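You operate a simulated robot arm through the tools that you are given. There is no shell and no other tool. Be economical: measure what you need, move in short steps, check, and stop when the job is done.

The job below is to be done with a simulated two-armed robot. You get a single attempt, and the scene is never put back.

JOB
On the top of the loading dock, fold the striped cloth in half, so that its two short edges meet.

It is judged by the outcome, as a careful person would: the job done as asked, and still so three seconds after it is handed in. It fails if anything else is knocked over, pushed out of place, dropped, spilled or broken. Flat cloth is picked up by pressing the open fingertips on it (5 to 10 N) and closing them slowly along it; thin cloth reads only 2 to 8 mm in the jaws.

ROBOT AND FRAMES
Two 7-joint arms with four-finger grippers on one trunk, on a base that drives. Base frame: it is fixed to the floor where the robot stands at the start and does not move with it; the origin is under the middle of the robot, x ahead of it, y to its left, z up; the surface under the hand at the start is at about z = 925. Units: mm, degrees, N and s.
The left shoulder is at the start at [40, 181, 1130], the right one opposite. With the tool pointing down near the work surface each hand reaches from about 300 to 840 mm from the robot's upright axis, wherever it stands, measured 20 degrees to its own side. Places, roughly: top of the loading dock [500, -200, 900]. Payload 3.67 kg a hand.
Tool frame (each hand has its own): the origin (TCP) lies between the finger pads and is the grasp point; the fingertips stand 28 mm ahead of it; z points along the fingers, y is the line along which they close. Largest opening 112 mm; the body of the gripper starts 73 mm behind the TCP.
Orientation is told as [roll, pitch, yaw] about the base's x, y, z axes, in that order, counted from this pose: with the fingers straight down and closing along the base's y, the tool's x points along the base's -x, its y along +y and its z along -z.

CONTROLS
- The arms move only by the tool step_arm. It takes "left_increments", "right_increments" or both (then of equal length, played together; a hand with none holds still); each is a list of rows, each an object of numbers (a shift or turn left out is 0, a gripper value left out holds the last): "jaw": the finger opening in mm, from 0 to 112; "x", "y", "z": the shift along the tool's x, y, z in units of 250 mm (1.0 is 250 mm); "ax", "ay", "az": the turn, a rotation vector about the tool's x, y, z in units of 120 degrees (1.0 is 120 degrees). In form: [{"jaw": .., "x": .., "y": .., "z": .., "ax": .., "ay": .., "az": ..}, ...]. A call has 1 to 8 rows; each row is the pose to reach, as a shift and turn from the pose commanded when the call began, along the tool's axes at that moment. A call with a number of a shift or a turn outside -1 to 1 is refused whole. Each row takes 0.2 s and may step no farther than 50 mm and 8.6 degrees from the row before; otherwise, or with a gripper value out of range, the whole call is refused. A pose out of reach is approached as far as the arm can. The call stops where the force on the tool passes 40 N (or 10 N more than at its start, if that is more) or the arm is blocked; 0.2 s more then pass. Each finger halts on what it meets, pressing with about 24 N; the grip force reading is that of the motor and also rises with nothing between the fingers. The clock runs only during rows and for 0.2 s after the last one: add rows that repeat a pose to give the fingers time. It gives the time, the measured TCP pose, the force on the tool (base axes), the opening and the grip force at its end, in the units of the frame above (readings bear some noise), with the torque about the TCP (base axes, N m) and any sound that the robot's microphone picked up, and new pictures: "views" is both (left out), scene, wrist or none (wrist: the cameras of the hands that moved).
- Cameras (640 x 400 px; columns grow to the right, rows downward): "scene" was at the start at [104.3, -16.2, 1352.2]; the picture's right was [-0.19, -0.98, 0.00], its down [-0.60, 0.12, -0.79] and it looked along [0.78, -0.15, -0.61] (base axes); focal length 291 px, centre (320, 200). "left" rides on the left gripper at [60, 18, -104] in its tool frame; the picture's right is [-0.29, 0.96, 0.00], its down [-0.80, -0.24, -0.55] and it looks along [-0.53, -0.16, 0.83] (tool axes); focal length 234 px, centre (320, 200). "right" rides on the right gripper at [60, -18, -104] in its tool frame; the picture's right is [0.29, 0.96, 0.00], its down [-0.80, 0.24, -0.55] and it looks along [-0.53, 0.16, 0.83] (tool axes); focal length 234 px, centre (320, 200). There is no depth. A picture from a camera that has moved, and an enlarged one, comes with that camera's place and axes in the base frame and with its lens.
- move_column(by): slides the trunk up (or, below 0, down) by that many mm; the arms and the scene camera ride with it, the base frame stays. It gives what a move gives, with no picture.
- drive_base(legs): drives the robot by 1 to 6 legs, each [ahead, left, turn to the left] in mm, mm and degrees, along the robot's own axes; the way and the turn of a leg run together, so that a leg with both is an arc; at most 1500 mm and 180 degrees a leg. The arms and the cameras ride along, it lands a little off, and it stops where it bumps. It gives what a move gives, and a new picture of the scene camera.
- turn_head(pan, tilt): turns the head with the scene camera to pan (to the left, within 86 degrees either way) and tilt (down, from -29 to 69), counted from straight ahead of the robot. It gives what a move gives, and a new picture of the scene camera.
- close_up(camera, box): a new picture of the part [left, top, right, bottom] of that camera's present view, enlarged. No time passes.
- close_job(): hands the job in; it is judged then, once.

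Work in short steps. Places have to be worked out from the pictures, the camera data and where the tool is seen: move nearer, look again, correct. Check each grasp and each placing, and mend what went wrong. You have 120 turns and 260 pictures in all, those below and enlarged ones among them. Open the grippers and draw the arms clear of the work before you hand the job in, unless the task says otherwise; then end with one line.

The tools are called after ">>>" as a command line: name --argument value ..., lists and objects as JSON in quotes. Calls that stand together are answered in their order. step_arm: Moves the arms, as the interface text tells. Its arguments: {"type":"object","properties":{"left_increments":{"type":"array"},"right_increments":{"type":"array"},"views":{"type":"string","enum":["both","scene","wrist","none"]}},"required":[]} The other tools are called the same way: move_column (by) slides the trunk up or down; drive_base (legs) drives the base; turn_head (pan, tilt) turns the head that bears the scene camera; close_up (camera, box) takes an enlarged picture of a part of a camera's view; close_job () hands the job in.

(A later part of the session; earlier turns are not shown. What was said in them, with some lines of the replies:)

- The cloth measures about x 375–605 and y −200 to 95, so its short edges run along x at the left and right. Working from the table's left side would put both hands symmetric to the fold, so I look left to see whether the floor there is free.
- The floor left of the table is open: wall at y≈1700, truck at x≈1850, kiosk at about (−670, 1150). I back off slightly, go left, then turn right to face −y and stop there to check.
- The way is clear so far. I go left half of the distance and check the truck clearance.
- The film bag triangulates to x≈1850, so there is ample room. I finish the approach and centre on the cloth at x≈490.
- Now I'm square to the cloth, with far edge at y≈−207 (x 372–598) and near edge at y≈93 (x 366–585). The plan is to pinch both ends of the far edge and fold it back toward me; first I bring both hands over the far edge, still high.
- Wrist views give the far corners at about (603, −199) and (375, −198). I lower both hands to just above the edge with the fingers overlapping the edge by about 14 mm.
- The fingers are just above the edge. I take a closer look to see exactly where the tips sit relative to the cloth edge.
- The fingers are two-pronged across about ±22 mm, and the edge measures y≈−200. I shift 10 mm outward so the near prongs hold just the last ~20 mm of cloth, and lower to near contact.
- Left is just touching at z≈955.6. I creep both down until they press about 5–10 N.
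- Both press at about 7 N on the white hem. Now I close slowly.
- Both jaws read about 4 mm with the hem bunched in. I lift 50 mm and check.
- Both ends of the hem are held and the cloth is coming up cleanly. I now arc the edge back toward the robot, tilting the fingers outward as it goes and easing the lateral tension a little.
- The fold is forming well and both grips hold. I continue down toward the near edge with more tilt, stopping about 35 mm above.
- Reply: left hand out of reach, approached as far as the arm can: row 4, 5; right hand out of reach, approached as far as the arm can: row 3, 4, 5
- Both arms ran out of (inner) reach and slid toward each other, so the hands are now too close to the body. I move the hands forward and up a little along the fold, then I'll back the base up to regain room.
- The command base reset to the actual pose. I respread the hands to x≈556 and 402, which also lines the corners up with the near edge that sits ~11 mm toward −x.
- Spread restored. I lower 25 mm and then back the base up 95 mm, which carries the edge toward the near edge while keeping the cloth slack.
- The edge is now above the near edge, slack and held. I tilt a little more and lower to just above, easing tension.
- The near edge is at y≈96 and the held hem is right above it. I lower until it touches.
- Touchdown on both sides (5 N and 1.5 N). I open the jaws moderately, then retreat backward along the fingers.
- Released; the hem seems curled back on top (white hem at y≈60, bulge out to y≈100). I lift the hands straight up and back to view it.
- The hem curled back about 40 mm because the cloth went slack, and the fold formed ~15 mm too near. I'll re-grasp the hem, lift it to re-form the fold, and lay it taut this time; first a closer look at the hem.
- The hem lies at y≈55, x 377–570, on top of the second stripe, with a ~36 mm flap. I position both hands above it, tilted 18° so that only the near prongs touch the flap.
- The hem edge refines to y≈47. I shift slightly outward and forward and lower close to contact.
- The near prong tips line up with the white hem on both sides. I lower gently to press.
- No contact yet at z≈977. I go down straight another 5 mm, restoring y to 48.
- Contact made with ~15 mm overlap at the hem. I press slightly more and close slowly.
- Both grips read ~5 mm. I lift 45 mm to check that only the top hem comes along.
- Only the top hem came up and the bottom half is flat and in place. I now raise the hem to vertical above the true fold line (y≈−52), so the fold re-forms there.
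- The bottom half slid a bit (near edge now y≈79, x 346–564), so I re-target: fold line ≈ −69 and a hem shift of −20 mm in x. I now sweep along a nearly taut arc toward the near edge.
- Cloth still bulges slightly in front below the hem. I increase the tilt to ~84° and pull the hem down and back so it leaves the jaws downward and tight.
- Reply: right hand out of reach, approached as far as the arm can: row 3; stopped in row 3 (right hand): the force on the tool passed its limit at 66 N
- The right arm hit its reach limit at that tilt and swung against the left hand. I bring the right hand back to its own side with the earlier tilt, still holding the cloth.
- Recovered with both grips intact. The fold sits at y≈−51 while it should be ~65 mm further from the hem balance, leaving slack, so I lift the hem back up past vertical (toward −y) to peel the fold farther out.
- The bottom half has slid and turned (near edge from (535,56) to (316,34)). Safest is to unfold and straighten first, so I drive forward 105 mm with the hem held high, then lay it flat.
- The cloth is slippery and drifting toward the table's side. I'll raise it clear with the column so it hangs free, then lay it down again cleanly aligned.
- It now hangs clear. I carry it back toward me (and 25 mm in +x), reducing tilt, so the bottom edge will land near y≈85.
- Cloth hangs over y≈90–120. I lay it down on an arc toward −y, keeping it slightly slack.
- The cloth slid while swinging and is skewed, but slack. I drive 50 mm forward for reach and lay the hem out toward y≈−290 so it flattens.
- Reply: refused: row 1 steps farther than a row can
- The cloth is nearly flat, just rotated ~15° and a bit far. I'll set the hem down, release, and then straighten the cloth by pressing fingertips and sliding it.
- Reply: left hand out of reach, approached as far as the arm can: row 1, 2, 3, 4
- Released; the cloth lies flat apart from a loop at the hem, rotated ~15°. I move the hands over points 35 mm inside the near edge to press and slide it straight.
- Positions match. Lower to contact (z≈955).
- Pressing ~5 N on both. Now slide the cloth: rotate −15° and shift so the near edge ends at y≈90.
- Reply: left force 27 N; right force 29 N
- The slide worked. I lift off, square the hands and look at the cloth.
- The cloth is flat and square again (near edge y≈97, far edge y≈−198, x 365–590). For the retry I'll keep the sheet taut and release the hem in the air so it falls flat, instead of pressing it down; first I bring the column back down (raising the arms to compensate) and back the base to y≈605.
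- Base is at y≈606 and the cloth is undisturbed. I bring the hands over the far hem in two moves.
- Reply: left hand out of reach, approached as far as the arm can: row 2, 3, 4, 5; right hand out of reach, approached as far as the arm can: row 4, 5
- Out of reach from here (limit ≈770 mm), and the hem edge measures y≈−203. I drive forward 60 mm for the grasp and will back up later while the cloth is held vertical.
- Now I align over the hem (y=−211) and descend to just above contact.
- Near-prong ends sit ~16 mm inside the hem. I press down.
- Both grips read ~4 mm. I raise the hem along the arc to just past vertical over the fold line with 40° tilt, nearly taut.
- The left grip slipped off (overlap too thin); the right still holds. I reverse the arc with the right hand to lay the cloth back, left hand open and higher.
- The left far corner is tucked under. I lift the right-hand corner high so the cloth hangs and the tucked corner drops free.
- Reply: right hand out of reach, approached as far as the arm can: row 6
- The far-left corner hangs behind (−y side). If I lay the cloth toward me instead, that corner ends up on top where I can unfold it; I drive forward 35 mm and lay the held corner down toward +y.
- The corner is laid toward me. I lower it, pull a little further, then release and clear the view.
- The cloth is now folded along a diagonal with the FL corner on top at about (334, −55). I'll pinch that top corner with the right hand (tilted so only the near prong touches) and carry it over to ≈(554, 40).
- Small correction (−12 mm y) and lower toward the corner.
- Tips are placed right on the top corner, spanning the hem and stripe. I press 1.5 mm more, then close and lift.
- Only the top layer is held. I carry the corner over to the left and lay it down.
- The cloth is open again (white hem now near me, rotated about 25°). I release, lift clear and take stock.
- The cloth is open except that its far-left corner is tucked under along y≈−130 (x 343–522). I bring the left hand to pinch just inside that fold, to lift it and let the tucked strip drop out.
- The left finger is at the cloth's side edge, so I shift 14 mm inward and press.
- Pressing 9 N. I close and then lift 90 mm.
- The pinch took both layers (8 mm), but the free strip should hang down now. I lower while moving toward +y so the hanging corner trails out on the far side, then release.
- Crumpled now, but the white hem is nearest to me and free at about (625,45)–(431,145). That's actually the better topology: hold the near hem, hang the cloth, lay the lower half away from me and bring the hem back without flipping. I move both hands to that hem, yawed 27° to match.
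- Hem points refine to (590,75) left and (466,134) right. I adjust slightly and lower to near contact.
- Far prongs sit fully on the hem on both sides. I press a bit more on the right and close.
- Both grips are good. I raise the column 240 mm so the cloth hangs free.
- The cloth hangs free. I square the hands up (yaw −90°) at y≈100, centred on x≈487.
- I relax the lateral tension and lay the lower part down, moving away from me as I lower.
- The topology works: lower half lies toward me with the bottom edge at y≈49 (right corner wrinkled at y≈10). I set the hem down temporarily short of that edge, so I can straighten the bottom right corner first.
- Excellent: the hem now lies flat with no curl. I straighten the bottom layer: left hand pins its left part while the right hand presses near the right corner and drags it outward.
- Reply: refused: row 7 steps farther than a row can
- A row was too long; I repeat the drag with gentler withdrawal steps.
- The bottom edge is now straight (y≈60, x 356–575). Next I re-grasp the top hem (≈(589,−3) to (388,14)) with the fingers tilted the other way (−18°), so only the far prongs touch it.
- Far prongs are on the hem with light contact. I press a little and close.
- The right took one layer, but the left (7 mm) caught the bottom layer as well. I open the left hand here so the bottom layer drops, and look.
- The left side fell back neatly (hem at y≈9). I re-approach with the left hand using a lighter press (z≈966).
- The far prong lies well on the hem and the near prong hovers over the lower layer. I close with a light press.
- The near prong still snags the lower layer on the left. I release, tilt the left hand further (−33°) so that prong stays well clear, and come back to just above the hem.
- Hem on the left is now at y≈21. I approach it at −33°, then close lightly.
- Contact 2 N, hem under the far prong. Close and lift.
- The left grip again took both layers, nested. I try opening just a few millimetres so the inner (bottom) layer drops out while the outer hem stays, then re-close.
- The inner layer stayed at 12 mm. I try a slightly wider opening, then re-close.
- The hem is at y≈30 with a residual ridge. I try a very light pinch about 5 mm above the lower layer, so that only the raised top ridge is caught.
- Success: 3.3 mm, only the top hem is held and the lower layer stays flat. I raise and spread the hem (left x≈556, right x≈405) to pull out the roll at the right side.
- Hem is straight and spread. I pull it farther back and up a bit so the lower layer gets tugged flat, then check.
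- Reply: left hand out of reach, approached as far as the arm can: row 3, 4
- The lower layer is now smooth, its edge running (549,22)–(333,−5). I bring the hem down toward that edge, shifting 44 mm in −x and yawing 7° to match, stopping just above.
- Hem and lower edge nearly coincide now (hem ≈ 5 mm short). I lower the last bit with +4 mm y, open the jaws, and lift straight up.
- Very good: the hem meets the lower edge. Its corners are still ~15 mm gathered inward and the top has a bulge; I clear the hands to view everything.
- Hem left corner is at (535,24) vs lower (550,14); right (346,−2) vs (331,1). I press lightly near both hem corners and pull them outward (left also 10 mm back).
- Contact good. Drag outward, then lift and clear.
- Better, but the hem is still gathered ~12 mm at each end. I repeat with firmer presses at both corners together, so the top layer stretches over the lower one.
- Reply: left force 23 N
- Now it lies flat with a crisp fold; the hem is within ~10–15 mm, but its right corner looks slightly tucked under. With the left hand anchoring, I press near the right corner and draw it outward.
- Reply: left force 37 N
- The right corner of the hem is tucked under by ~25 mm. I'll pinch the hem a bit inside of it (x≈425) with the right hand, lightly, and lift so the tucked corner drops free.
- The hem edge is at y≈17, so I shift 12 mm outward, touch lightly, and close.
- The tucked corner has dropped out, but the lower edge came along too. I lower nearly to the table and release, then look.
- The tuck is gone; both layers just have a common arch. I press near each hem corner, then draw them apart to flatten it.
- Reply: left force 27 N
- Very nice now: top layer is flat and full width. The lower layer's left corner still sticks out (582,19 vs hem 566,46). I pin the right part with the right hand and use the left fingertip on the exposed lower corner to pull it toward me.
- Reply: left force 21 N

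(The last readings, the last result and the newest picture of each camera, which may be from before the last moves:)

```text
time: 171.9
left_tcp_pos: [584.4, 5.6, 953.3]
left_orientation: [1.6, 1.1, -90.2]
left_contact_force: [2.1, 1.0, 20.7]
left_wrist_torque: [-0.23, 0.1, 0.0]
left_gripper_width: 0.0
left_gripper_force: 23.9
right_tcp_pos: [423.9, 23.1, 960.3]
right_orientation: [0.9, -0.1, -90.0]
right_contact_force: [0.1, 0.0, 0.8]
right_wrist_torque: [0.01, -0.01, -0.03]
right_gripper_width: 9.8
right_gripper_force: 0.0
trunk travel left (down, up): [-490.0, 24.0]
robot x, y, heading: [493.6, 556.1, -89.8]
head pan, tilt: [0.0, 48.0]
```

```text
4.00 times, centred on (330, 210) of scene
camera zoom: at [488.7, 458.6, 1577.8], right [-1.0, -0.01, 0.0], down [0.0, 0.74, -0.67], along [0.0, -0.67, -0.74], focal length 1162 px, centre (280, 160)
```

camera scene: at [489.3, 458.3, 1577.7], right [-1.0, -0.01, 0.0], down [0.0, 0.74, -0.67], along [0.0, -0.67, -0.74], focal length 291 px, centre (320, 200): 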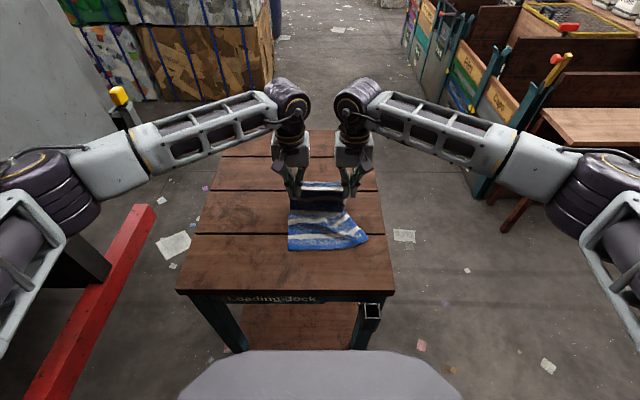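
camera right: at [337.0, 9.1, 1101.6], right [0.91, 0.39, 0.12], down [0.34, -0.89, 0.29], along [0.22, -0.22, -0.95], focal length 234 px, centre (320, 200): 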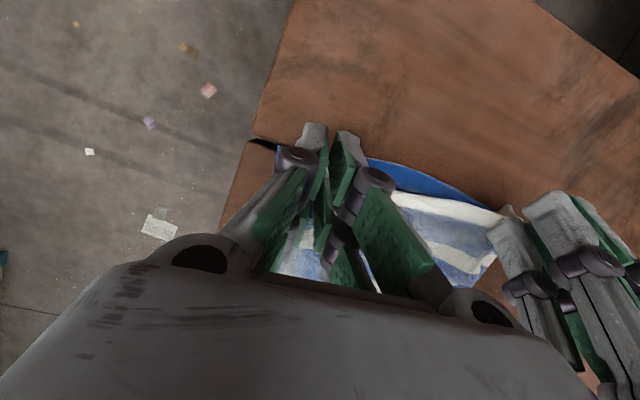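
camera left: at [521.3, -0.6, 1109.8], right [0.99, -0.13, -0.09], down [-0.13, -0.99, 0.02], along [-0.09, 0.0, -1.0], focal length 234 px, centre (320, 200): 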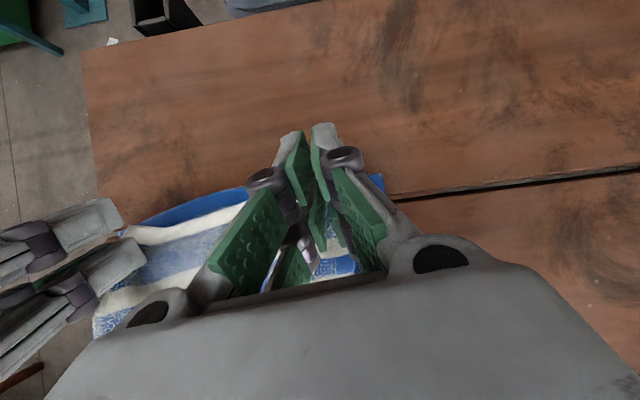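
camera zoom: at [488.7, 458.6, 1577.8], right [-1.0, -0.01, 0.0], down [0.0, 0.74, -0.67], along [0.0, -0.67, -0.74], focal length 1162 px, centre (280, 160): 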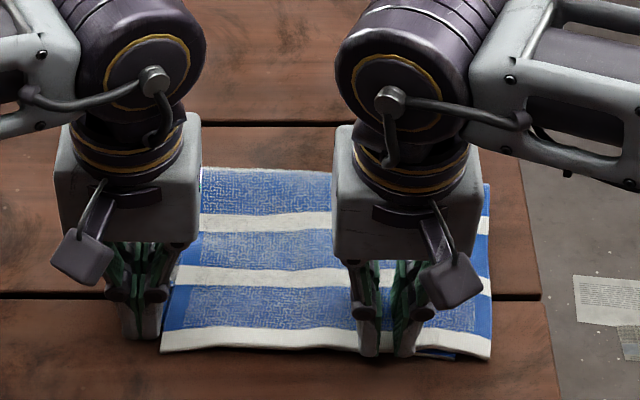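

Right needs a firmer press; then I drag the lower corner +28 mm and lift off.

>>> step_arm --left_increments '[{}, {"x": 0.028, "y": -0.006}, {"x": 0.056, "y": -0.012}, {"x": 0.084, "y": -0.018}, {"x": 0.112, "y": -0.024}, {"x": 0.112, "y": -0.024}, {"x": 0.112, "y": -0.024, "z": -0.12}, {"x": 0.112, "y": 0.12, "z": -0.24}]' --right_increments '[{"z": 0.013}, {"z": 0.013}, {"z": 0.013}, {"z": 0.013}, {"z": 0.013}, {"z": 0.013}, {"z": -0.1}, {"y": -0.1, "z": -0.22}]' --views "none"

>>> step_arm --left_increments '[{"y": 0.12, "z": -0.08}, {"y": 0.24, "z": -0.16}, {"y": 0.24, "z": -0.16}, {"y": 0.24, "z": -0.16}]' --right_increments '[{"y": -0.15, "z": -0.08}, {"y": -0.3, "z": -0.16}, {"y": -0.45, "z": -0.2}, {"y": -0.6, "z": -0.2}]' --views "none"

>>> close_up --camera "scene" --box '[260, 160, 400, 260]'

```text
time: 173.7
left_tcp_pos: [613.6, 34.2, 1012.8]
left_orientation: [1.6, 1.4, -90.2]
left_contact_force: [0.6, 0.9, -0.3]
left_wrist_torque: [-0.04, 0.02, -0.01]
left_gripper_width: 0.0
left_gripper_force: 24.0
right_tcp_pos: [396.9, 24.5, 1016.6]
right_orientation: [1.0, 0.0, -90.1]
right_contact_force: [-1.3, -0.3, 0.0]
right_wrist_torque: [-0.01, 0.04, -0.02]
right_gripper_width: 9.8
right_gripper_force: 0.1
trunk travel left (down, up): [-490.0, 24.0]
robot x, y, heading: [489.5, 557.6, -89.7]
head pan, tilt: [0.0, 48.0]
```

```text
time: 174.7
left_tcp_pos: [671.5, 31.0, 1056.6]
left_orientation: [1.8, 1.2, -90.3]
left_contact_force: [-0.5, 0.0, -1.0]
left_wrist_torque: [0.0, 0.0, -0.01]
left_gripper_width: 0.2
left_gripper_force: 24.1
right_tcp_pos: [242.3, 20.0, 1064.5]
right_orientation: [0.9, 0.1, -90.1]
right_contact_force: [0.1, 0.8, -0.7]
right_wrist_torque: [0.02, -0.02, -0.01]
right_gripper_width: 10.0
right_gripper_force: 0.1
trunk travel left (down, up): [-490.0, 24.0]
robot x, y, heading: [489.8, 558.4, -89.7]
head pan, tilt: [0.0, 48.0]
```

```text
4.00 times, centred on (330, 210) of scene
camera zoom: at [487.3, 457.1, 1577.5], right [-1.0, -0.01, 0.0], down [0.0, 0.74, -0.67], along [0.0, -0.67, -0.74], focal length 1162 px, centre (280, 160)
```

zoom: 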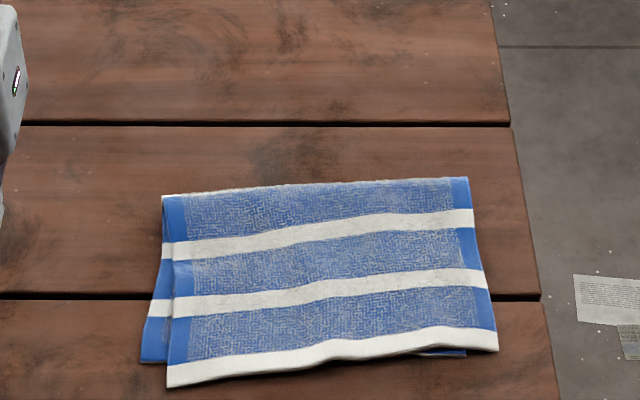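

Top and lower layers turned together; the offset is ~20 mm. Helpfully, at the left the hem now overhangs the lower layer by ~18 mm onto bare wood, so I can pinch just the hem there and shift it.

>>> step_arm --left_increments '[{"x": 0.04, "y": -0.18, "z": 0.04, "ay": 0.05, "az": -0.02, "jaw": 30}, {"x": 0.08, "y": -0.36, "z": 0.09, "ay": 0.1, "az": -0.04}, {"x": 0.11, "y": -0.53, "z": 0.15, "ay": 0.15, "az": -0.06}, {"x": 0.124, "y": -0.566, "z": 0.26, "ay": 0.15, "az": -0.06}, {"x": 0.124, "y": -0.566, "z": 0.33, "ay": 0.15, "az": -0.06}, {"x": 0.124, "y": -0.566, "z": 0.356, "ay": 0.15, "az": -0.06}, {"x": 0.124, "y": -0.566, "z": 0.356, "ay": 0.15, "az": -0.06}]' --views "none"

>>> close_up --camera "left" --box '[160, 40, 440, 260]'

```text
time: 176.3
left_tcp_pos: [531.8, 64.7, 961.2]
left_orientation: [3.1, 19.0, -82.2]
left_contact_force: [-1.6, -0.7, 11.0]
left_wrist_torque: [-0.18, 0.2, 0.0]
left_gripper_width: 30.9
left_gripper_force: 0.1
right_tcp_pos: [243.0, 21.5, 1065.0]
right_orientation: [0.9, 0.1, -90.1]
right_contact_force: [0.0, -0.8, 0.3]
right_wrist_torque: [-0.01, 0.01, 0.01]
right_gripper_width: 10.0
right_gripper_force: 0.1
trunk travel left (down, up): [-490.0, 24.0]
robot x, y, heading: [489.8, 556.9, -89.5]
head pan, tilt: [0.0, 48.0]
```

```text
1.82 times, centred on (300, 150) of left
camera zoom: at [540.9, 88.3, 1081.5], right [0.99, -0.16, -0.05], down [-0.14, -0.96, 0.25], along [-0.08, -0.24, -0.97], focal length 426 px, centre (356, 291)
```

zoom: 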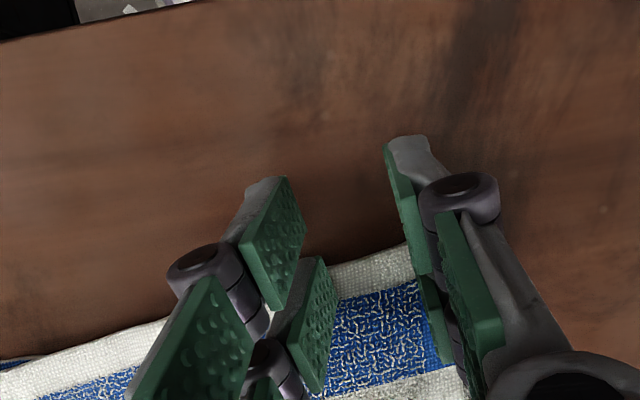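

The far prong sits exactly on the hem strip (11 N). I close and lift 30 mm.

>>> step_arm --left_increments '[{"jaw": 25}, {"jaw": 20}, {"jaw": 15}, {"jaw": 10}, {"jaw": 5}, {"jaw": 0}, {"jaw": 0}]' --views "none"

>>> step_arm --left_increments '[{"x": 0.02, "z": -0.07}, {"x": 0.03, "z": -0.14}, {"x": 0.03, "z": -0.14}]' --views "none"

>>> close_up --camera "scene" --box '[260, 160, 400, 260]'

```text
time: 177.9
left_tcp_pos: [533.2, 65.2, 961.6]
left_orientation: [3.1, 19.1, -82.1]
left_contact_force: [-1.2, 0.4, 7.3]
left_wrist_torque: [-0.06, 0.0, -0.01]
left_gripper_width: 4.9
left_gripper_force: 24.5
right_tcp_pos: [244.8, 21.4, 1064.0]
right_orientation: [1.0, 0.0, -90.0]
right_contact_force: [0.1, -0.5, 0.1]
right_wrist_torque: [-0.01, 0.02, 0.02]
right_gripper_width: 9.8
right_gripper_force: 0.1
trunk travel left (down, up): [-490.0, 24.0]
robot x, y, heading: [486.0, 554.6, -89.5]
head pan, tilt: [0.0, 48.0]
```

```text
time: 178.7
left_tcp_pos: [532.3, 60.1, 995.0]
left_orientation: [3.1, 19.1, -82.2]
left_contact_force: [0.3, -0.6, 1.1]
left_wrist_torque: [0.01, -0.01, -0.01]
left_gripper_width: 4.9
left_gripper_force: 24.6
right_tcp_pos: [243.5, 20.8, 1063.7]
right_orientation: [0.9, 0.0, -90.1]
right_contact_force: [1.3, -0.2, -0.3]
right_wrist_torque: [-0.03, 0.02, 0.02]
right_gripper_width: 10.0
right_gripper_force: 0.0
trunk travel left (down, up): [-490.0, 24.0]
robot x, y, heading: [488.5, 555.2, -89.6]
head pan, tilt: [0.0, 48.0]
```

```text
4.00 times, centred on (330, 210) of scene
camera zoom: at [489.2, 456.3, 1577.5], right [-1.0, -0.01, 0.0], down [0.0, 0.74, -0.67], along [0.0, -0.67, -0.74], focal length 1162 px, centre (280, 160)
```

zoom: 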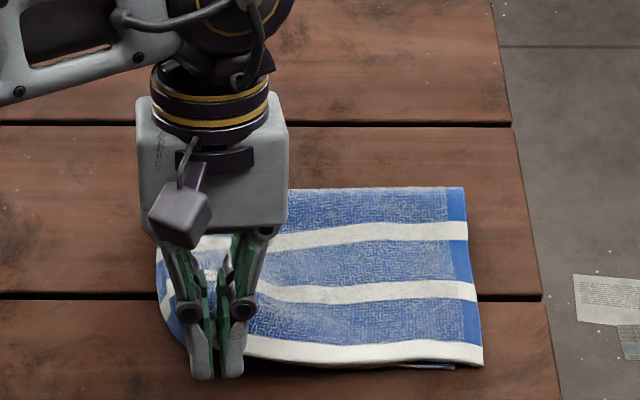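

Hem held. I lift it further, shift by (+24, −18) mm, lay it down on the lower edge, and release.

>>> step_arm --left_increments '[{"x": 0.026, "z": -0.076}, {"x": 0.052, "z": -0.151}, {"x": 0.012, "y": 0.043, "z": -0.165}, {"x": -0.028, "y": 0.085, "z": -0.179}, {"x": -0.073, "y": 0.085, "z": -0.046}, {"x": -0.118, "y": 0.085, "z": 0.082}, {"x": -0.118, "y": 0.085, "z": 0.082, "jaw": 15}, {"x": -0.118, "y": 0.085, "z": 0.082, "jaw": 34}]' --views "none"

>>> step_arm --left_increments '[{"x": 0.045, "z": -0.13}, {"x": 0.08, "y": 0.12, "z": -0.23}, {"x": 0.08, "y": 0.3, "z": -0.25}, {"x": 0.08, "y": 0.48, "z": -0.25}]' --views "none"

>>> close_up --camera "scene" --box '[260, 160, 400, 260]'

```text
time: 180.5
left_tcp_pos: [555.4, 41.8, 968.2]
left_orientation: [3.1, 19.1, -82.1]
left_contact_force: [0.7, 0.5, 1.4]
left_wrist_torque: [0.0, 0.01, -0.01]
left_gripper_width: 33.6
left_gripper_force: 0.1
right_tcp_pos: [244.6, 21.6, 1063.8]
right_orientation: [0.9, 0.0, -90.0]
right_contact_force: [-0.4, -0.4, 0.3]
right_wrist_torque: [-0.01, -0.01, 0.01]
right_gripper_width: 9.9
right_gripper_force: 0.1
trunk travel left (down, up): [-490.0, 24.0]
robot x, y, heading: [489.1, 556.8, -89.6]
head pan, tilt: [0.0, 48.0]
```

```text
time: 181.5
left_tcp_pos: [672.3, 54.5, 1040.4]
left_orientation: [3.0, 19.1, -82.1]
left_contact_force: [0.1, 0.9, 0.0]
left_wrist_torque: [-0.02, 0.02, -0.01]
left_gripper_width: 34.0
left_gripper_force: 0.1
right_tcp_pos: [244.0, 21.3, 1064.6]
right_orientation: [0.9, 0.0, -90.2]
right_contact_force: [0.9, -0.4, 0.2]
right_wrist_torque: [-0.04, 0.04, 0.03]
right_gripper_width: 9.9
right_gripper_force: 0.1
trunk travel left (down, up): [-490.0, 24.0]
robot x, y, heading: [488.7, 555.8, -89.3]
head pan, tilt: [0.0, 48.0]
```

```text
4.00 times, centred on (330, 210) of scene
camera zoom: at [490.7, 457.5, 1577.6], right [-1.0, -0.01, 0.0], down [0.0, 0.74, -0.67], along [0.0, -0.67, -0.74], focal length 1162 px, centre (280, 160)
```

zoom: 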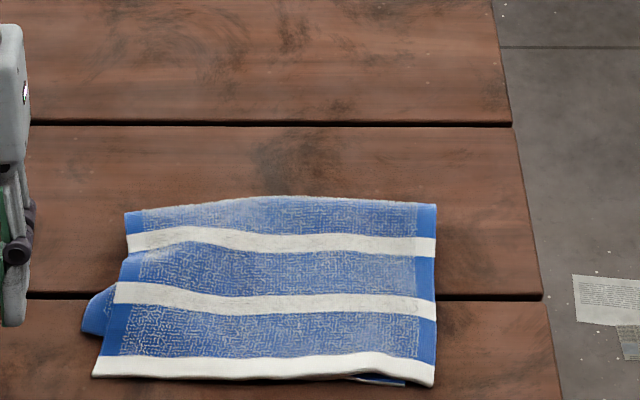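

The top looks neat, but the lower layer's left corner shows as a small lobe. I take a closer look.

>>> close_up --camera "scene" --box '[270, 215, 320, 260]'

>>> close_up --camera "scene" --box '[330, 215, 380, 260]'

```text
8.89 times, centred on (295, 238) of scene
camera zoom: at [490.7, 457.5, 1577.6], right [-1.0, -0.01, 0.0], down [0.0, 0.74, -0.67], along [0.0, -0.67, -0.74], focal length 2583 px, centre (542, -133)
```

zoom: 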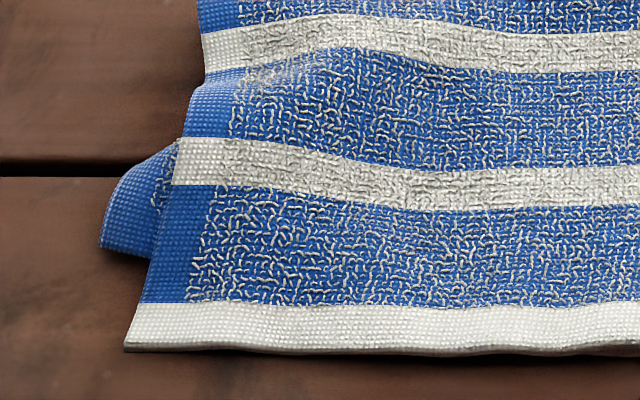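

```text
8.89 times, centred on (355, 238) of scene
camera zoom: at [490.7, 457.5, 1577.6], right [-1.0, -0.01, 0.0], down [0.0, 0.74, -0.67], along [0.0, -0.67, -0.74], focal length 2583 px, centre (9, -133)
```

zoom: 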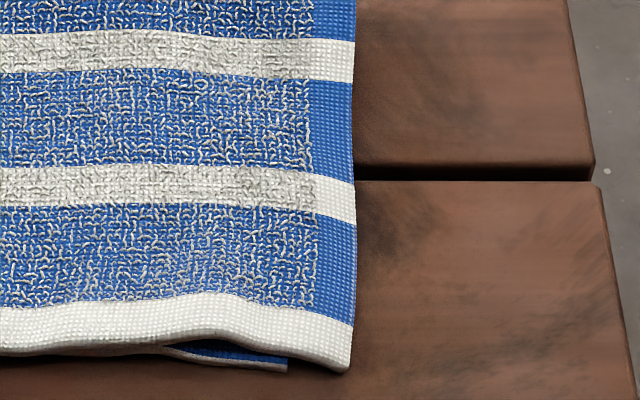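

The lower layer's left corner is at (623,24) while the hem corner is (610,63); the missing length shows there is a hidden pleat there. I pin the middle with the right hand and press the exposed lower corner with the left fingertips.

>>> step_arm --left_increments '[{"x": -0.047, "y": -0.071, "z": -0.016, "ay": -0.053, "az": 0.022, "jaw": 0}, {"x": -0.095, "y": -0.143, "z": -0.033, "ay": -0.106, "az": 0.044}, {"x": -0.181, "y": -0.214, "z": 0.065, "ay": -0.158, "az": 0.065}, {"x": -0.227, "y": -0.214, "z": 0.197, "ay": -0.158, "az": 0.065}, {"x": -0.247, "y": -0.214, "z": 0.255, "ay": -0.158, "az": 0.065}, {"x": -0.253, "y": -0.214, "z": 0.273, "ay": -0.158, "az": 0.065}, {"x": -0.253, "y": -0.214, "z": 0.273, "ay": -0.158, "az": 0.065}]' --right_increments '[{"x": 0.008, "y": 0.185, "z": 0.02}, {"x": 0.016, "y": 0.37, "z": 0.05}, {"x": 0.024, "y": 0.555, "z": 0.08}, {"x": 0.03, "y": 0.74, "z": 0.12}, {"x": 0.034, "y": 0.9, "z": 0.22}, {"x": 0.034, "y": 0.9, "z": 0.4}, {"x": 0.034, "y": 0.9, "z": 0.427}]' --views "none"

>>> close_up --camera "scene" --box '[260, 180, 380, 270]'

```text
time: 183.1
left_tcp_pos: [626.6, 11.0, 952.0]
left_orientation: [1.6, 0.4, -90.8]
left_contact_force: [-1.3, -0.1, 3.2]
left_wrist_torque: [0.02, 0.05, 0.03]
left_gripper_width: 0.0
left_gripper_force: 24.0
right_tcp_pos: [471.9, 27.0, 962.0]
right_orientation: [0.9, 0.0, -90.1]
right_contact_force: [-0.1, -0.4, 0.7]
right_wrist_torque: [-0.01, 0.03, -0.02]
right_gripper_width: 9.8
right_gripper_force: 0.1
trunk travel left (down, up): [-490.0, 24.0]
robot x, y, heading: [491.3, 557.6, -89.9]
head pan, tilt: [0.0, 48.0]
```

```text
4.44 times, centred on (320, 225) of scene
camera zoom: at [489.5, 456.9, 1577.6], right [-1.0, -0.01, 0.0], down [0.0, 0.74, -0.67], along [0.0, -0.67, -0.74], focal length 1291 px, centre (320, 89)
```

zoom: 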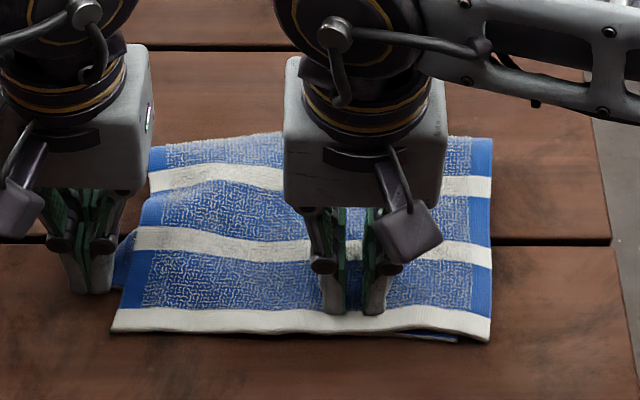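

Contact on the corner; I shift 4 mm inward, press slightly more on both, drag +38 mm toward me, and lift off.

>>> step_arm --left_increments '[{"y": -0.016, "z": 0.006}, {"x": 0.03, "y": -0.016, "z": 0.008}, {"x": 0.06, "y": -0.016, "z": 0.008}, {"x": 0.09, "y": -0.016, "z": 0.008}, {"x": 0.12, "y": -0.016, "z": 0.008}, {"x": 0.152, "y": -0.016, "z": 0.008}, {"x": 0.152, "y": -0.016, "z": -0.1}, {"x": 0.152, "y": 0.1, "z": -0.22}]' --right_increments '[{"z": 0.018}, {"z": 0.018}, {"z": 0.018}, {"z": 0.018}, {"z": 0.018}, {"z": 0.018}, {"z": -0.1}, {"z": -0.25}]' --views "none"

>>> step_arm --left_increments '[{"y": 0.14, "z": -0.08}, {"y": 0.28, "z": -0.16}, {"y": 0.28, "z": -0.16}, {"y": 0.28, "z": -0.16}, {"y": 0.28, "z": -0.16}]' --right_increments '[{"y": -0.17, "z": -0.08}, {"y": -0.35, "z": -0.14}, {"y": -0.53, "z": -0.16}, {"y": -0.71, "z": -0.16}, {"y": -0.88, "z": -0.16}]' --views "none"

>>> close_up --camera "scene" --box '[260, 180, 380, 270]'

```text
time: 184.9
left_tcp_pos: [652.6, 48.9, 1009.4]
left_orientation: [1.6, 0.4, -90.8]
left_contact_force: [0.3, 1.0, -0.1]
left_wrist_torque: [-0.01, 0.0, -0.01]
left_gripper_width: 0.0
left_gripper_force: 24.0
right_tcp_pos: [472.8, 30.0, 1021.3]
right_orientation: [0.8, -0.1, -90.1]
right_contact_force: [0.5, 0.1, 0.9]
right_wrist_torque: [-0.03, 0.02, 0.0]
right_gripper_width: 10.1
right_gripper_force: 0.1
trunk travel left (down, up): [-490.0, 24.0]
robot x, y, heading: [490.0, 556.3, -89.9]
head pan, tilt: [0.0, 48.0]
```

```text
time: 186.1
left_tcp_pos: [721.5, 48.0, 1052.0]
left_orientation: [1.7, 0.3, -90.8]
left_contact_force: [0.5, 0.3, -0.2]
left_wrist_torque: [0.0, 0.0, -0.03]
left_gripper_width: 0.1
left_gripper_force: 24.3
right_tcp_pos: [250.1, 29.2, 1060.8]
right_orientation: [1.0, 0.0, -90.1]
right_contact_force: [-0.2, -1.1, 0.1]
right_wrist_torque: [-0.02, -0.02, 0.03]
right_gripper_width: 10.1
right_gripper_force: 0.0
trunk travel left (down, up): [-490.0, 24.0]
robot x, y, heading: [490.2, 554.8, -89.8]
head pan, tilt: [0.0, 48.0]
```

```text
4.44 times, centred on (320, 225) of scene
camera zoom: at [488.3, 458.3, 1577.6], right [-1.0, -0.01, 0.0], down [0.0, 0.74, -0.67], along [0.0, -0.67, -0.74], focal length 1291 px, centre (320, 89)
```

zoom: 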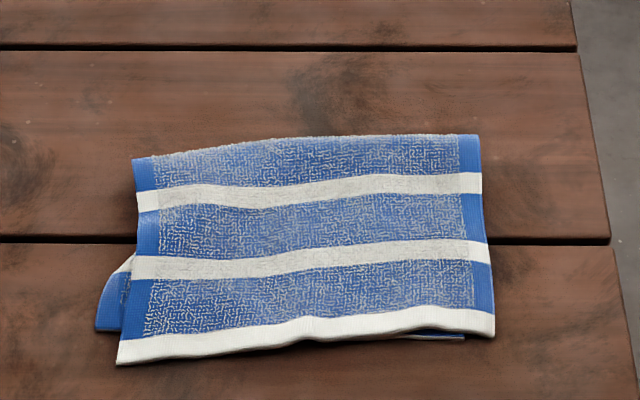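

Improved (offset ~25 mm at the left). I repeat the same pull once more with a firmer pin.

>>> step_arm --left_increments '[{"y": -0.1, "z": 0.04}, {"y": -0.2, "z": 0.09}, {"y": -0.3, "z": 0.15}, {"y": -0.418, "z": 0.22}, {"y": -0.418, "z": 0.32}, {"y": -0.418, "z": 0.38}, {"y": -0.418, "z": 0.408}]' --right_increments '[{"x": 0.01, "y": 0.195, "z": 0.01}, {"x": 0.02, "y": 0.39, "z": 0.03}, {"x": 0.03, "y": 0.585, "z": 0.06}, {"x": 0.04, "y": 0.78, "z": 0.09}, {"x": 0.05, "y": 0.96, "z": 0.15}, {"x": 0.05, "y": 0.96, "z": 0.33}, {"x": 0.05, "y": 0.96, "z": 0.42}]' --views "none"

>>> step_arm --left_increments '[{"z": 0.004}, {"x": 0.03, "z": 0.004}, {"x": 0.06, "z": 0.004}, {"x": 0.09, "z": 0.004}, {"x": 0.112, "z": 0.004}, {"x": 0.112, "z": -0.1}, {"x": 0.112, "y": 0.12, "z": -0.22}, {"x": 0.112, "y": 0.3, "z": -0.28}]' --right_increments '[{"z": 0.006}, {"z": 0.006}, {"z": 0.006}, {"z": 0.006}, {"z": 0.006}, {"z": -0.1}, {"y": -0.12, "z": -0.22}, {"y": -0.3, "z": -0.28}]' --views "none"

>>> step_arm --left_increments '[{"z": -0.05}, {"z": -0.1}, {"z": -0.1}]' --right_increments '[{"y": -0.18, "z": -0.05}, {"y": -0.36, "z": -0.1}, {"y": -0.54, "z": -0.1}]' --views "none"

>>> close_up --camera "scene" --box '[260, 180, 380, 270]'

```text
time: 187.9
left_tcp_pos: [616.3, 45.0, 952.8]
left_orientation: [1.4, -0.3, -90.8]
left_contact_force: [2.5, 6.2, 20.3]
left_wrist_torque: [0.0, 0.05, 0.01]
left_gripper_width: 0.2
left_gripper_force: 23.9
right_tcp_pos: [492.4, 42.6, 957.3]
right_orientation: [1.1, -0.1, -90.1]
right_contact_force: [0.2, 2.7, 9.6]
right_wrist_torque: [0.1, 0.01, -0.02]
right_gripper_width: 9.3
right_gripper_force: 0.1
trunk travel left (down, up): [-490.0, 24.0]
robot x, y, heading: [490.5, 558.7, -89.6]
head pan, tilt: [0.0, 48.0]
stopped in row 7 (left hand): the force on the tool passed its limit at 44 N (the readings are from after the stop); the commanded pose is now the measured one
```

```text
time: 189.7
left_tcp_pos: [691.9, 74.8, 1024.6]
left_orientation: [1.5, -0.2, -90.8]
left_contact_force: [-0.1, -0.8, 0.9]
left_wrist_torque: [-0.02, -0.03, -0.02]
left_gripper_width: 0.0
left_gripper_force: 24.7
right_tcp_pos: [414.2, 46.2, 1026.1]
right_orientation: [0.9, 0.0, -90.2]
right_contact_force: [0.5, 0.4, -0.2]
right_wrist_torque: [0.0, -0.03, -0.03]
right_gripper_width: 10.1
right_gripper_force: 0.1
trunk travel left (down, up): [-490.0, 24.0]
robot x, y, heading: [489.2, 557.3, -89.6]
head pan, tilt: [0.0, 48.0]
```

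```text
time: 190.5
left_tcp_pos: [692.3, 72.8, 1047.8]
left_orientation: [1.5, -0.3, -90.8]
left_contact_force: [-0.5, -0.1, -0.3]
left_wrist_torque: [0.02, -0.04, 0.0]
left_gripper_width: 0.0
left_gripper_force: 24.3
right_tcp_pos: [279.2, 42.9, 1047.4]
right_orientation: [1.0, 0.1, -90.0]
right_contact_force: [0.1, -0.7, 0.0]
right_wrist_torque: [-0.02, 0.02, 0.03]
right_gripper_width: 10.0
right_gripper_force: 0.1
trunk travel left (down, up): [-490.0, 24.0]
robot x, y, heading: [491.2, 556.5, -89.5]
head pan, tilt: [0.0, 48.0]
```

```text
4.44 times, centred on (320, 225) of scene
camera zoom: at [488.4, 456.4, 1577.5], right [-1.0, -0.01, 0.0], down [0.0, 0.74, -0.67], along [0.0, -0.67, -0.74], focal length 1291 px, centre (320, 89)
```

zoom: 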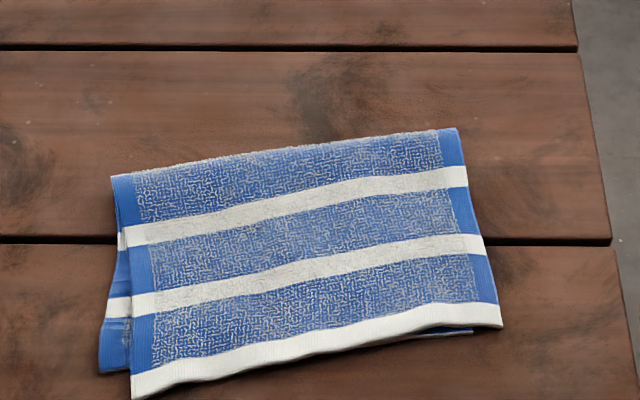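

Now the two layers are nearly parallel, with a remaining ~20 mm offset; at the left the hem again overhangs onto bare wood by ~23 mm. I pinch only that outer hem strip (yawed to match) for one careful final shift.

>>> step_arm --left_increments '[{"x": 0.028, "y": -0.172, "z": 0.03, "ay": 0.05, "az": -0.035, "jaw": 28}, {"x": 0.057, "y": -0.345, "z": 0.08, "ay": 0.1, "az": -0.07}, {"x": 0.085, "y": -0.517, "z": 0.14, "ay": 0.15, "az": -0.104}, {"x": 0.085, "y": -0.517, "z": 0.24, "ay": 0.15, "az": -0.104}, {"x": 0.085, "y": -0.517, "z": 0.31, "ay": 0.15, "az": -0.104}, {"x": 0.085, "y": -0.517, "z": 0.334, "ay": 0.15, "az": -0.104}, {"x": 0.085, "y": -0.517, "z": 0.338, "ay": 0.15, "az": -0.104}]' --views "none"

>>> close_up --camera "left" --box '[160, 40, 440, 260]'

```text
time: 192.1
left_tcp_pos: [562.0, 96.5, 961.8]
left_orientation: [3.2, 17.1, -77.5]
left_contact_force: [-2.7, -0.7, 26.9]
left_wrist_torque: [-0.54, 0.4, -0.03]
left_gripper_width: 24.9
left_gripper_force: 0.1
right_tcp_pos: [278.9, 44.5, 1047.2]
right_orientation: [1.0, -0.1, -90.2]
right_contact_force: [0.3, 0.0, 0.1]
right_wrist_torque: [0.04, -0.01, 0.0]
right_gripper_width: 10.0
right_gripper_force: 0.1
trunk travel left (down, up): [-490.0, 24.0]
robot x, y, heading: [493.4, 557.2, -89.6]
head pan, tilt: [0.0, 48.0]
```

```text
1.82 times, centred on (300, 150) of left
camera zoom: at [566.9, 124.1, 1078.8], right [1.0, -0.08, -0.03], down [-0.07, -0.96, 0.28], along [-0.05, -0.28, -0.96], focal length 426 px, centre (356, 291)
```

zoom: 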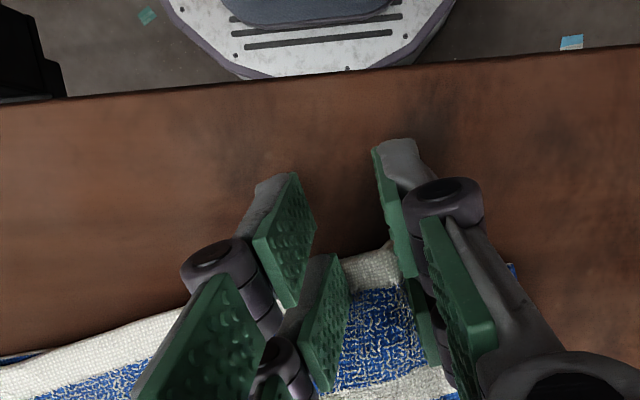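

Placement is right, but the press is too firm; I ease up 1.5 mm, close, and lift to check that the lower layer stays.

>>> step_arm --left_increments '[{"z": -0.006}, {"z": -0.006, "jaw": 20}, {"z": -0.006, "jaw": 14}, {"z": -0.006, "jaw": 8}, {"z": -0.006, "jaw": 3}, {"z": -0.006, "jaw": 0}, {"z": -0.006, "jaw": 0}]' --views "none"

>>> step_arm --left_increments '[{"x": 0.02, "z": -0.09}, {"x": 0.04, "z": -0.18}, {"x": 0.05, "z": -0.26}]' --views "none"

>>> close_up --camera "scene" --box '[250, 160, 390, 270]'

```text
time: 193.7
left_tcp_pos: [564.5, 96.8, 959.6]
left_orientation: [3.5, 17.1, -77.4]
left_contact_force: [5.8, 1.9, 22.5]
left_wrist_torque: [-0.37, -0.09, 0.06]
left_gripper_width: 4.2
left_gripper_force: 24.2
right_tcp_pos: [279.9, 44.7, 1048.4]
right_orientation: [0.9, -0.1, -90.2]
right_contact_force: [-0.3, 0.2, -0.3]
right_wrist_torque: [-0.02, -0.01, 0.03]
right_gripper_width: 10.2
right_gripper_force: 0.0
trunk travel left (down, up): [-490.0, 24.0]
robot x, y, heading: [489.8, 555.4, -89.6]
head pan, tilt: [0.0, 48.0]
```

```text
time: 194.5
left_tcp_pos: [560.7, 86.5, 1026.8]
left_orientation: [3.5, 17.3, -77.3]
left_contact_force: [-0.1, -0.4, -0.4]
left_wrist_torque: [-0.01, 0.09, 0.01]
left_gripper_width: 4.7
left_gripper_force: 24.2
right_tcp_pos: [280.3, 43.0, 1047.0]
right_orientation: [0.9, -0.1, -90.2]
right_contact_force: [0.1, 0.4, 0.3]
right_wrist_torque: [0.01, 0.0, 0.01]
right_gripper_width: 10.0
right_gripper_force: 0.2
trunk travel left (down, up): [-490.0, 24.0]
robot x, y, heading: [487.1, 557.8, -89.9]
head pan, tilt: [0.0, 48.0]
```

```text
3.64 times, centred on (320, 215) of scene
camera zoom: at [489.1, 456.5, 1577.5], right [-1.0, -0.01, 0.0], down [0.0, 0.74, -0.67], along [0.0, -0.67, -0.74], focal length 1057 px, centre (320, 146)
```

zoom: 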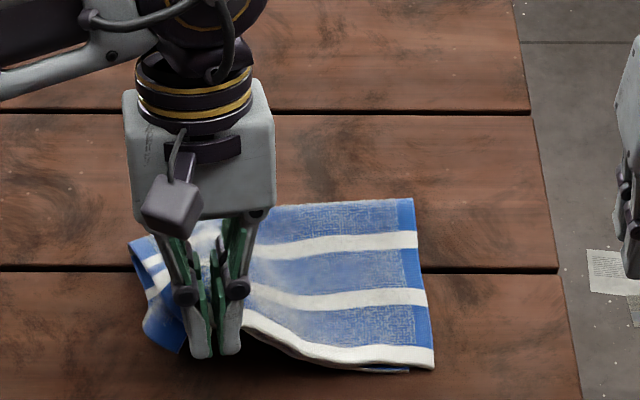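

Only the hem is lifted; the lower layer stays, with its left corner now at ≈(615,43) and edge turned slightly. I move the hem corner over it, turning the hand to match, lay it down and release.

>>> step_arm --left_increments '[{"x": -0.084, "y": 0.029, "z": -0.026, "az": 0.067}, {"x": -0.171, "y": 0.058, "z": -0.053, "az": 0.134}, {"x": -0.206, "y": 0.058, "z": 0.061, "az": 0.19}, {"x": -0.241, "y": 0.058, "z": 0.168, "az": 0.19}, {"x": -0.241, "y": 0.058, "z": 0.168, "az": 0.19, "jaw": 14}, {"x": -0.241, "y": 0.058, "z": 0.168, "az": 0.19, "jaw": 32}, {"x": -0.2, "y": 0.058, "z": 0.042, "az": 0.19}, {"x": -0.159, "y": 0.058, "z": -0.091, "az": 0.19}]' --views "none"

>>> step_arm --left_increments '[{"y": 0.12, "z": -0.06}, {"y": 0.28, "z": -0.1}, {"y": 0.44, "z": -0.12}]' --views "none"

>>> close_up --camera "scene" --box '[250, 160, 390, 270]'

```text
time: 196.3
left_tcp_pos: [584.2, 46.4, 1037.4]
left_orientation: [-3.7, 17.3, -101.3]
left_contact_force: [0.3, -0.3, -0.1]
left_wrist_torque: [-0.02, 0.01, -0.02]
left_gripper_width: 32.1
left_gripper_force: 0.1
right_tcp_pos: [279.7, 43.2, 1047.4]
right_orientation: [0.9, -0.1, -90.2]
right_contact_force: [-0.2, -0.2, -0.5]
right_wrist_torque: [-0.02, -0.01, 0.02]
right_gripper_width: 9.9
right_gripper_force: 0.0
trunk travel left (down, up): [-490.0, 24.0]
robot x, y, heading: [489.9, 559.7, -89.7]
head pan, tilt: [0.0, 48.0]
```

```text
time: 197.1
left_tcp_pos: [692.9, 17.9, 1058.4]
left_orientation: [-3.7, 17.3, -101.3]
left_contact_force: [-0.6, 0.3, -0.2]
left_wrist_torque: [0.01, 0.01, -0.02]
left_gripper_width: 31.8
left_gripper_force: 0.0
right_tcp_pos: [280.5, 43.2, 1047.2]
right_orientation: [0.9, 0.0, -90.2]
right_contact_force: [-1.2, -0.2, 0.5]
right_wrist_torque: [-0.02, 0.0, -0.01]
right_gripper_width: 9.9
right_gripper_force: 0.1
trunk travel left (down, up): [-490.0, 24.0]
robot x, y, heading: [490.2, 556.0, -89.8]
head pan, tilt: [0.0, 48.0]
```

```text
3.64 times, centred on (320, 215) of scene
camera zoom: at [490.5, 456.7, 1577.5], right [-1.0, -0.01, 0.0], down [0.0, 0.74, -0.67], along [0.0, -0.67, -0.74], focal length 1057 px, centre (320, 146)
```

zoom: 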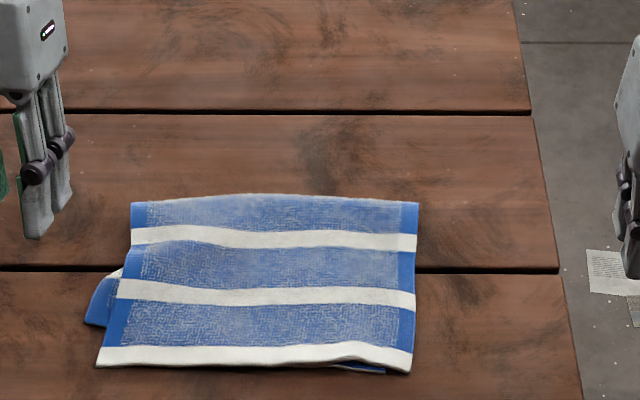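

The lower-left corner again has its pleat (corner at (659,41), hem at (644,82)). I repeat the pull that worked: pin with the right hand at x≈520 and draw the exposed corner 40 mm toward me.

>>> step_arm --left_increments '[{"x": -0.02, "y": -0.05, "z": 0.05, "ay": -0.048, "az": -0.031, "jaw": 0}, {"x": -0.03, "y": -0.1, "z": 0.12, "ay": -0.096, "az": -0.063}, {"x": -0.05, "y": -0.14, "z": 0.21, "ay": -0.144, "az": -0.094}, {"x": -0.073, "y": -0.14, "z": 0.31, "ay": -0.144, "az": -0.094}, {"x": -0.09, "y": -0.14, "z": 0.385, "ay": -0.144, "az": -0.094}, {"x": -0.097, "y": -0.14, "z": 0.41, "ay": -0.144, "az": -0.094}, {"x": -0.097, "y": -0.14, "z": 0.414, "ay": -0.144, "az": -0.094}]' --right_increments '[{"x": 0.014, "y": 0.195, "z": 0.02}, {"x": 0.028, "y": 0.39, "z": 0.04}, {"x": 0.042, "y": 0.585, "z": 0.06}, {"x": 0.056, "y": 0.78, "z": 0.09}, {"x": 0.068, "y": 0.96, "z": 0.16}, {"x": 0.068, "y": 0.96, "z": 0.33}, {"x": 0.068, "y": 0.96, "z": 0.366}]' --views "none"

>>> step_arm --left_increments '[{"x": 0.03}, {"x": 0.06}, {"x": 0.09}, {"x": 0.12}, {"x": 0.16}, {"x": 0.16}, {"x": 0.16, "z": -0.12}, {"x": 0.16, "y": 0.12, "z": -0.24}]' --right_increments '[{}, {}, {}, {}, {}, {}, {"z": -0.12}, {"y": -0.12, "z": -0.24}]' --views "none"

>>> step_arm --left_increments '[{"y": 0.1, "z": -0.1}, {"y": 0.1, "z": -0.2}, {"y": 0.1, "z": -0.2}, {"y": 0.1, "z": -0.2}, {"y": 0.1, "z": -0.2}]' --right_increments '[{"y": -0.16, "z": -0.08}, {"y": -0.33, "z": -0.14}, {"y": -0.5, "z": -0.2}, {"y": -0.67, "z": -0.2}, {"y": -0.84, "z": -0.2}]' --views "none"

>>> close_up --camera "scene" --box '[230, 160, 390, 280]'

```text
time: 198.7
left_tcp_pos: [653.4, 30.6, 954.1]
left_orientation: [-1.7, 0.4, -89.2]
left_contact_force: [-0.5, -0.5, 3.3]
left_wrist_torque: [-0.04, 0.04, -0.02]
left_gripper_width: 0.0
left_gripper_force: 23.8
right_tcp_pos: [520.4, 58.7, 960.9]
right_orientation: [0.9, -0.2, -90.2]
right_contact_force: [-1.2, 0.0, 2.8]
right_wrist_torque: [0.01, 0.02, 0.02]
right_gripper_width: 9.8
right_gripper_force: 0.1
trunk travel left (down, up): [-490.0, 24.0]
robot x, y, heading: [488.2, 558.5, -89.7]
head pan, tilt: [0.0, 48.0]
```

```text
time: 200.5
left_tcp_pos: [683.9, 74.6, 1015.5]
left_orientation: [-1.9, 0.4, -89.2]
left_contact_force: [0.7, -0.3, -0.1]
left_wrist_torque: [-0.01, -0.05, 0.02]
left_gripper_width: 0.0
left_gripper_force: 24.4
right_tcp_pos: [490.2, 61.8, 1019.9]
right_orientation: [1.0, -0.1, -90.1]
right_contact_force: [-0.9, 1.2, 0.1]
right_wrist_torque: [-0.01, 0.02, 0.0]
right_gripper_width: 9.9
right_gripper_force: 0.1
trunk travel left (down, up): [-490.0, 24.0]
robot x, y, heading: [491.7, 556.8, -89.7]
head pan, tilt: [0.0, 48.0]
```

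```text
time: 201.7
left_tcp_pos: [710.0, 73.4, 1062.3]
left_orientation: [-1.8, 0.3, -89.0]
left_contact_force: [0.5, 0.0, -0.1]
left_wrist_torque: [-0.02, -0.03, -0.02]
left_gripper_width: 0.0
left_gripper_force: 24.2
right_tcp_pos: [278.2, 60.4, 1064.0]
right_orientation: [1.0, -0.2, -90.1]
right_contact_force: [0.9, 1.0, 0.5]
right_wrist_torque: [-0.01, -0.02, 0.0]
right_gripper_width: 10.1
right_gripper_force: 0.1
trunk travel left (down, up): [-490.0, 24.0]
robot x, y, heading: [489.1, 552.1, -89.8]
head pan, tilt: [0.0, 48.0]
```

```text
3.33 times, centred on (310, 220) of scene
camera zoom: at [486.9, 458.0, 1577.6], right [-1.0, -0.01, 0.0], down [0.0, 0.74, -0.67], along [0.01, -0.67, -0.74], focal length 969 px, centre (353, 133)
5 turns are left
```

zoom: 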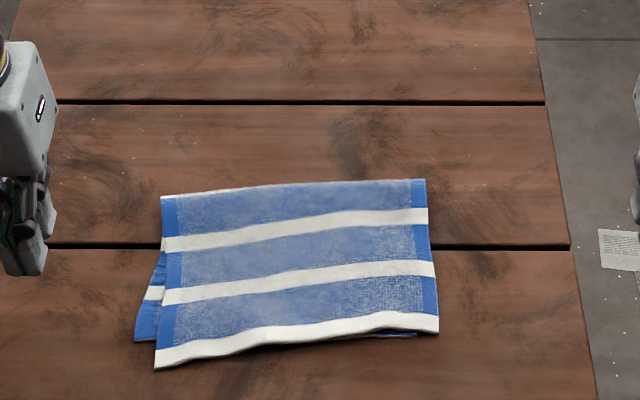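

The fold is flat, with the short edges meeting closely along the near side (about 2 cm off at the left corner, less at the right). I open both grippers and draw the arms up and clear.

>>> step_arm --left_increments '[{"jaw": 60, "z": -0.15}, {"y": 0.1, "z": -0.3}, {"y": 0.2, "z": -0.4}, {"y": 0.2, "z": -0.4}]' --right_increments '[{"jaw": 60, "z": -0.15}, {"z": -0.3}, {"z": -0.4}, {"z": -0.4}]' --views "scene"

```text
time: 202.7
left_tcp_pos: [763.5, 72.8, 1162.5]
left_orientation: [-1.8, 0.5, -89.1]
left_contact_force: [-1.0, -0.8, 0.7]
left_wrist_torque: [0.02, 0.0, -0.03]
left_gripper_width: 60.2
left_gripper_force: 0.0
right_tcp_pos: [278.1, 58.8, 1168.7]
right_orientation: [0.9, 0.0, -90.2]
right_contact_force: [-1.2, 0.1, 0.0]
right_wrist_torque: [0.04, 0.02, 0.02]
right_gripper_width: 60.0
right_gripper_force: 0.0
trunk travel left (down, up): [-490.0, 24.0]
robot x, y, heading: [489.9, 556.3, -89.9]
head pan, tilt: [0.0, 48.0]
camera scene: at [488.5, 456.2, 1577.4], right [-1.0, -0.01, 0.0], down [0.0, 0.74, -0.67], along [0.0, -0.67, -0.74], focal length 291 px, centre (320, 200)
4 turns are left
```

scene: 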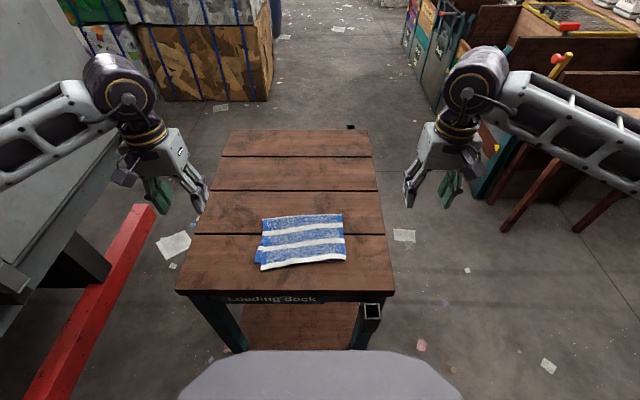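

The cloth is folded in half on the dock, nothing else was disturbed, and the arms are clear, so I hand the job in.

>>> close_job

```text
The job is handed in.
```

The striped cloth is folded in half on top of the loading dock and lies flat, but the two short edges don't meet exactly: the layers are about 3 cm apart at the left corner and about 2 cm at the right. I saw nothing else knocked or moved, and both grippers are open and clear of the work.
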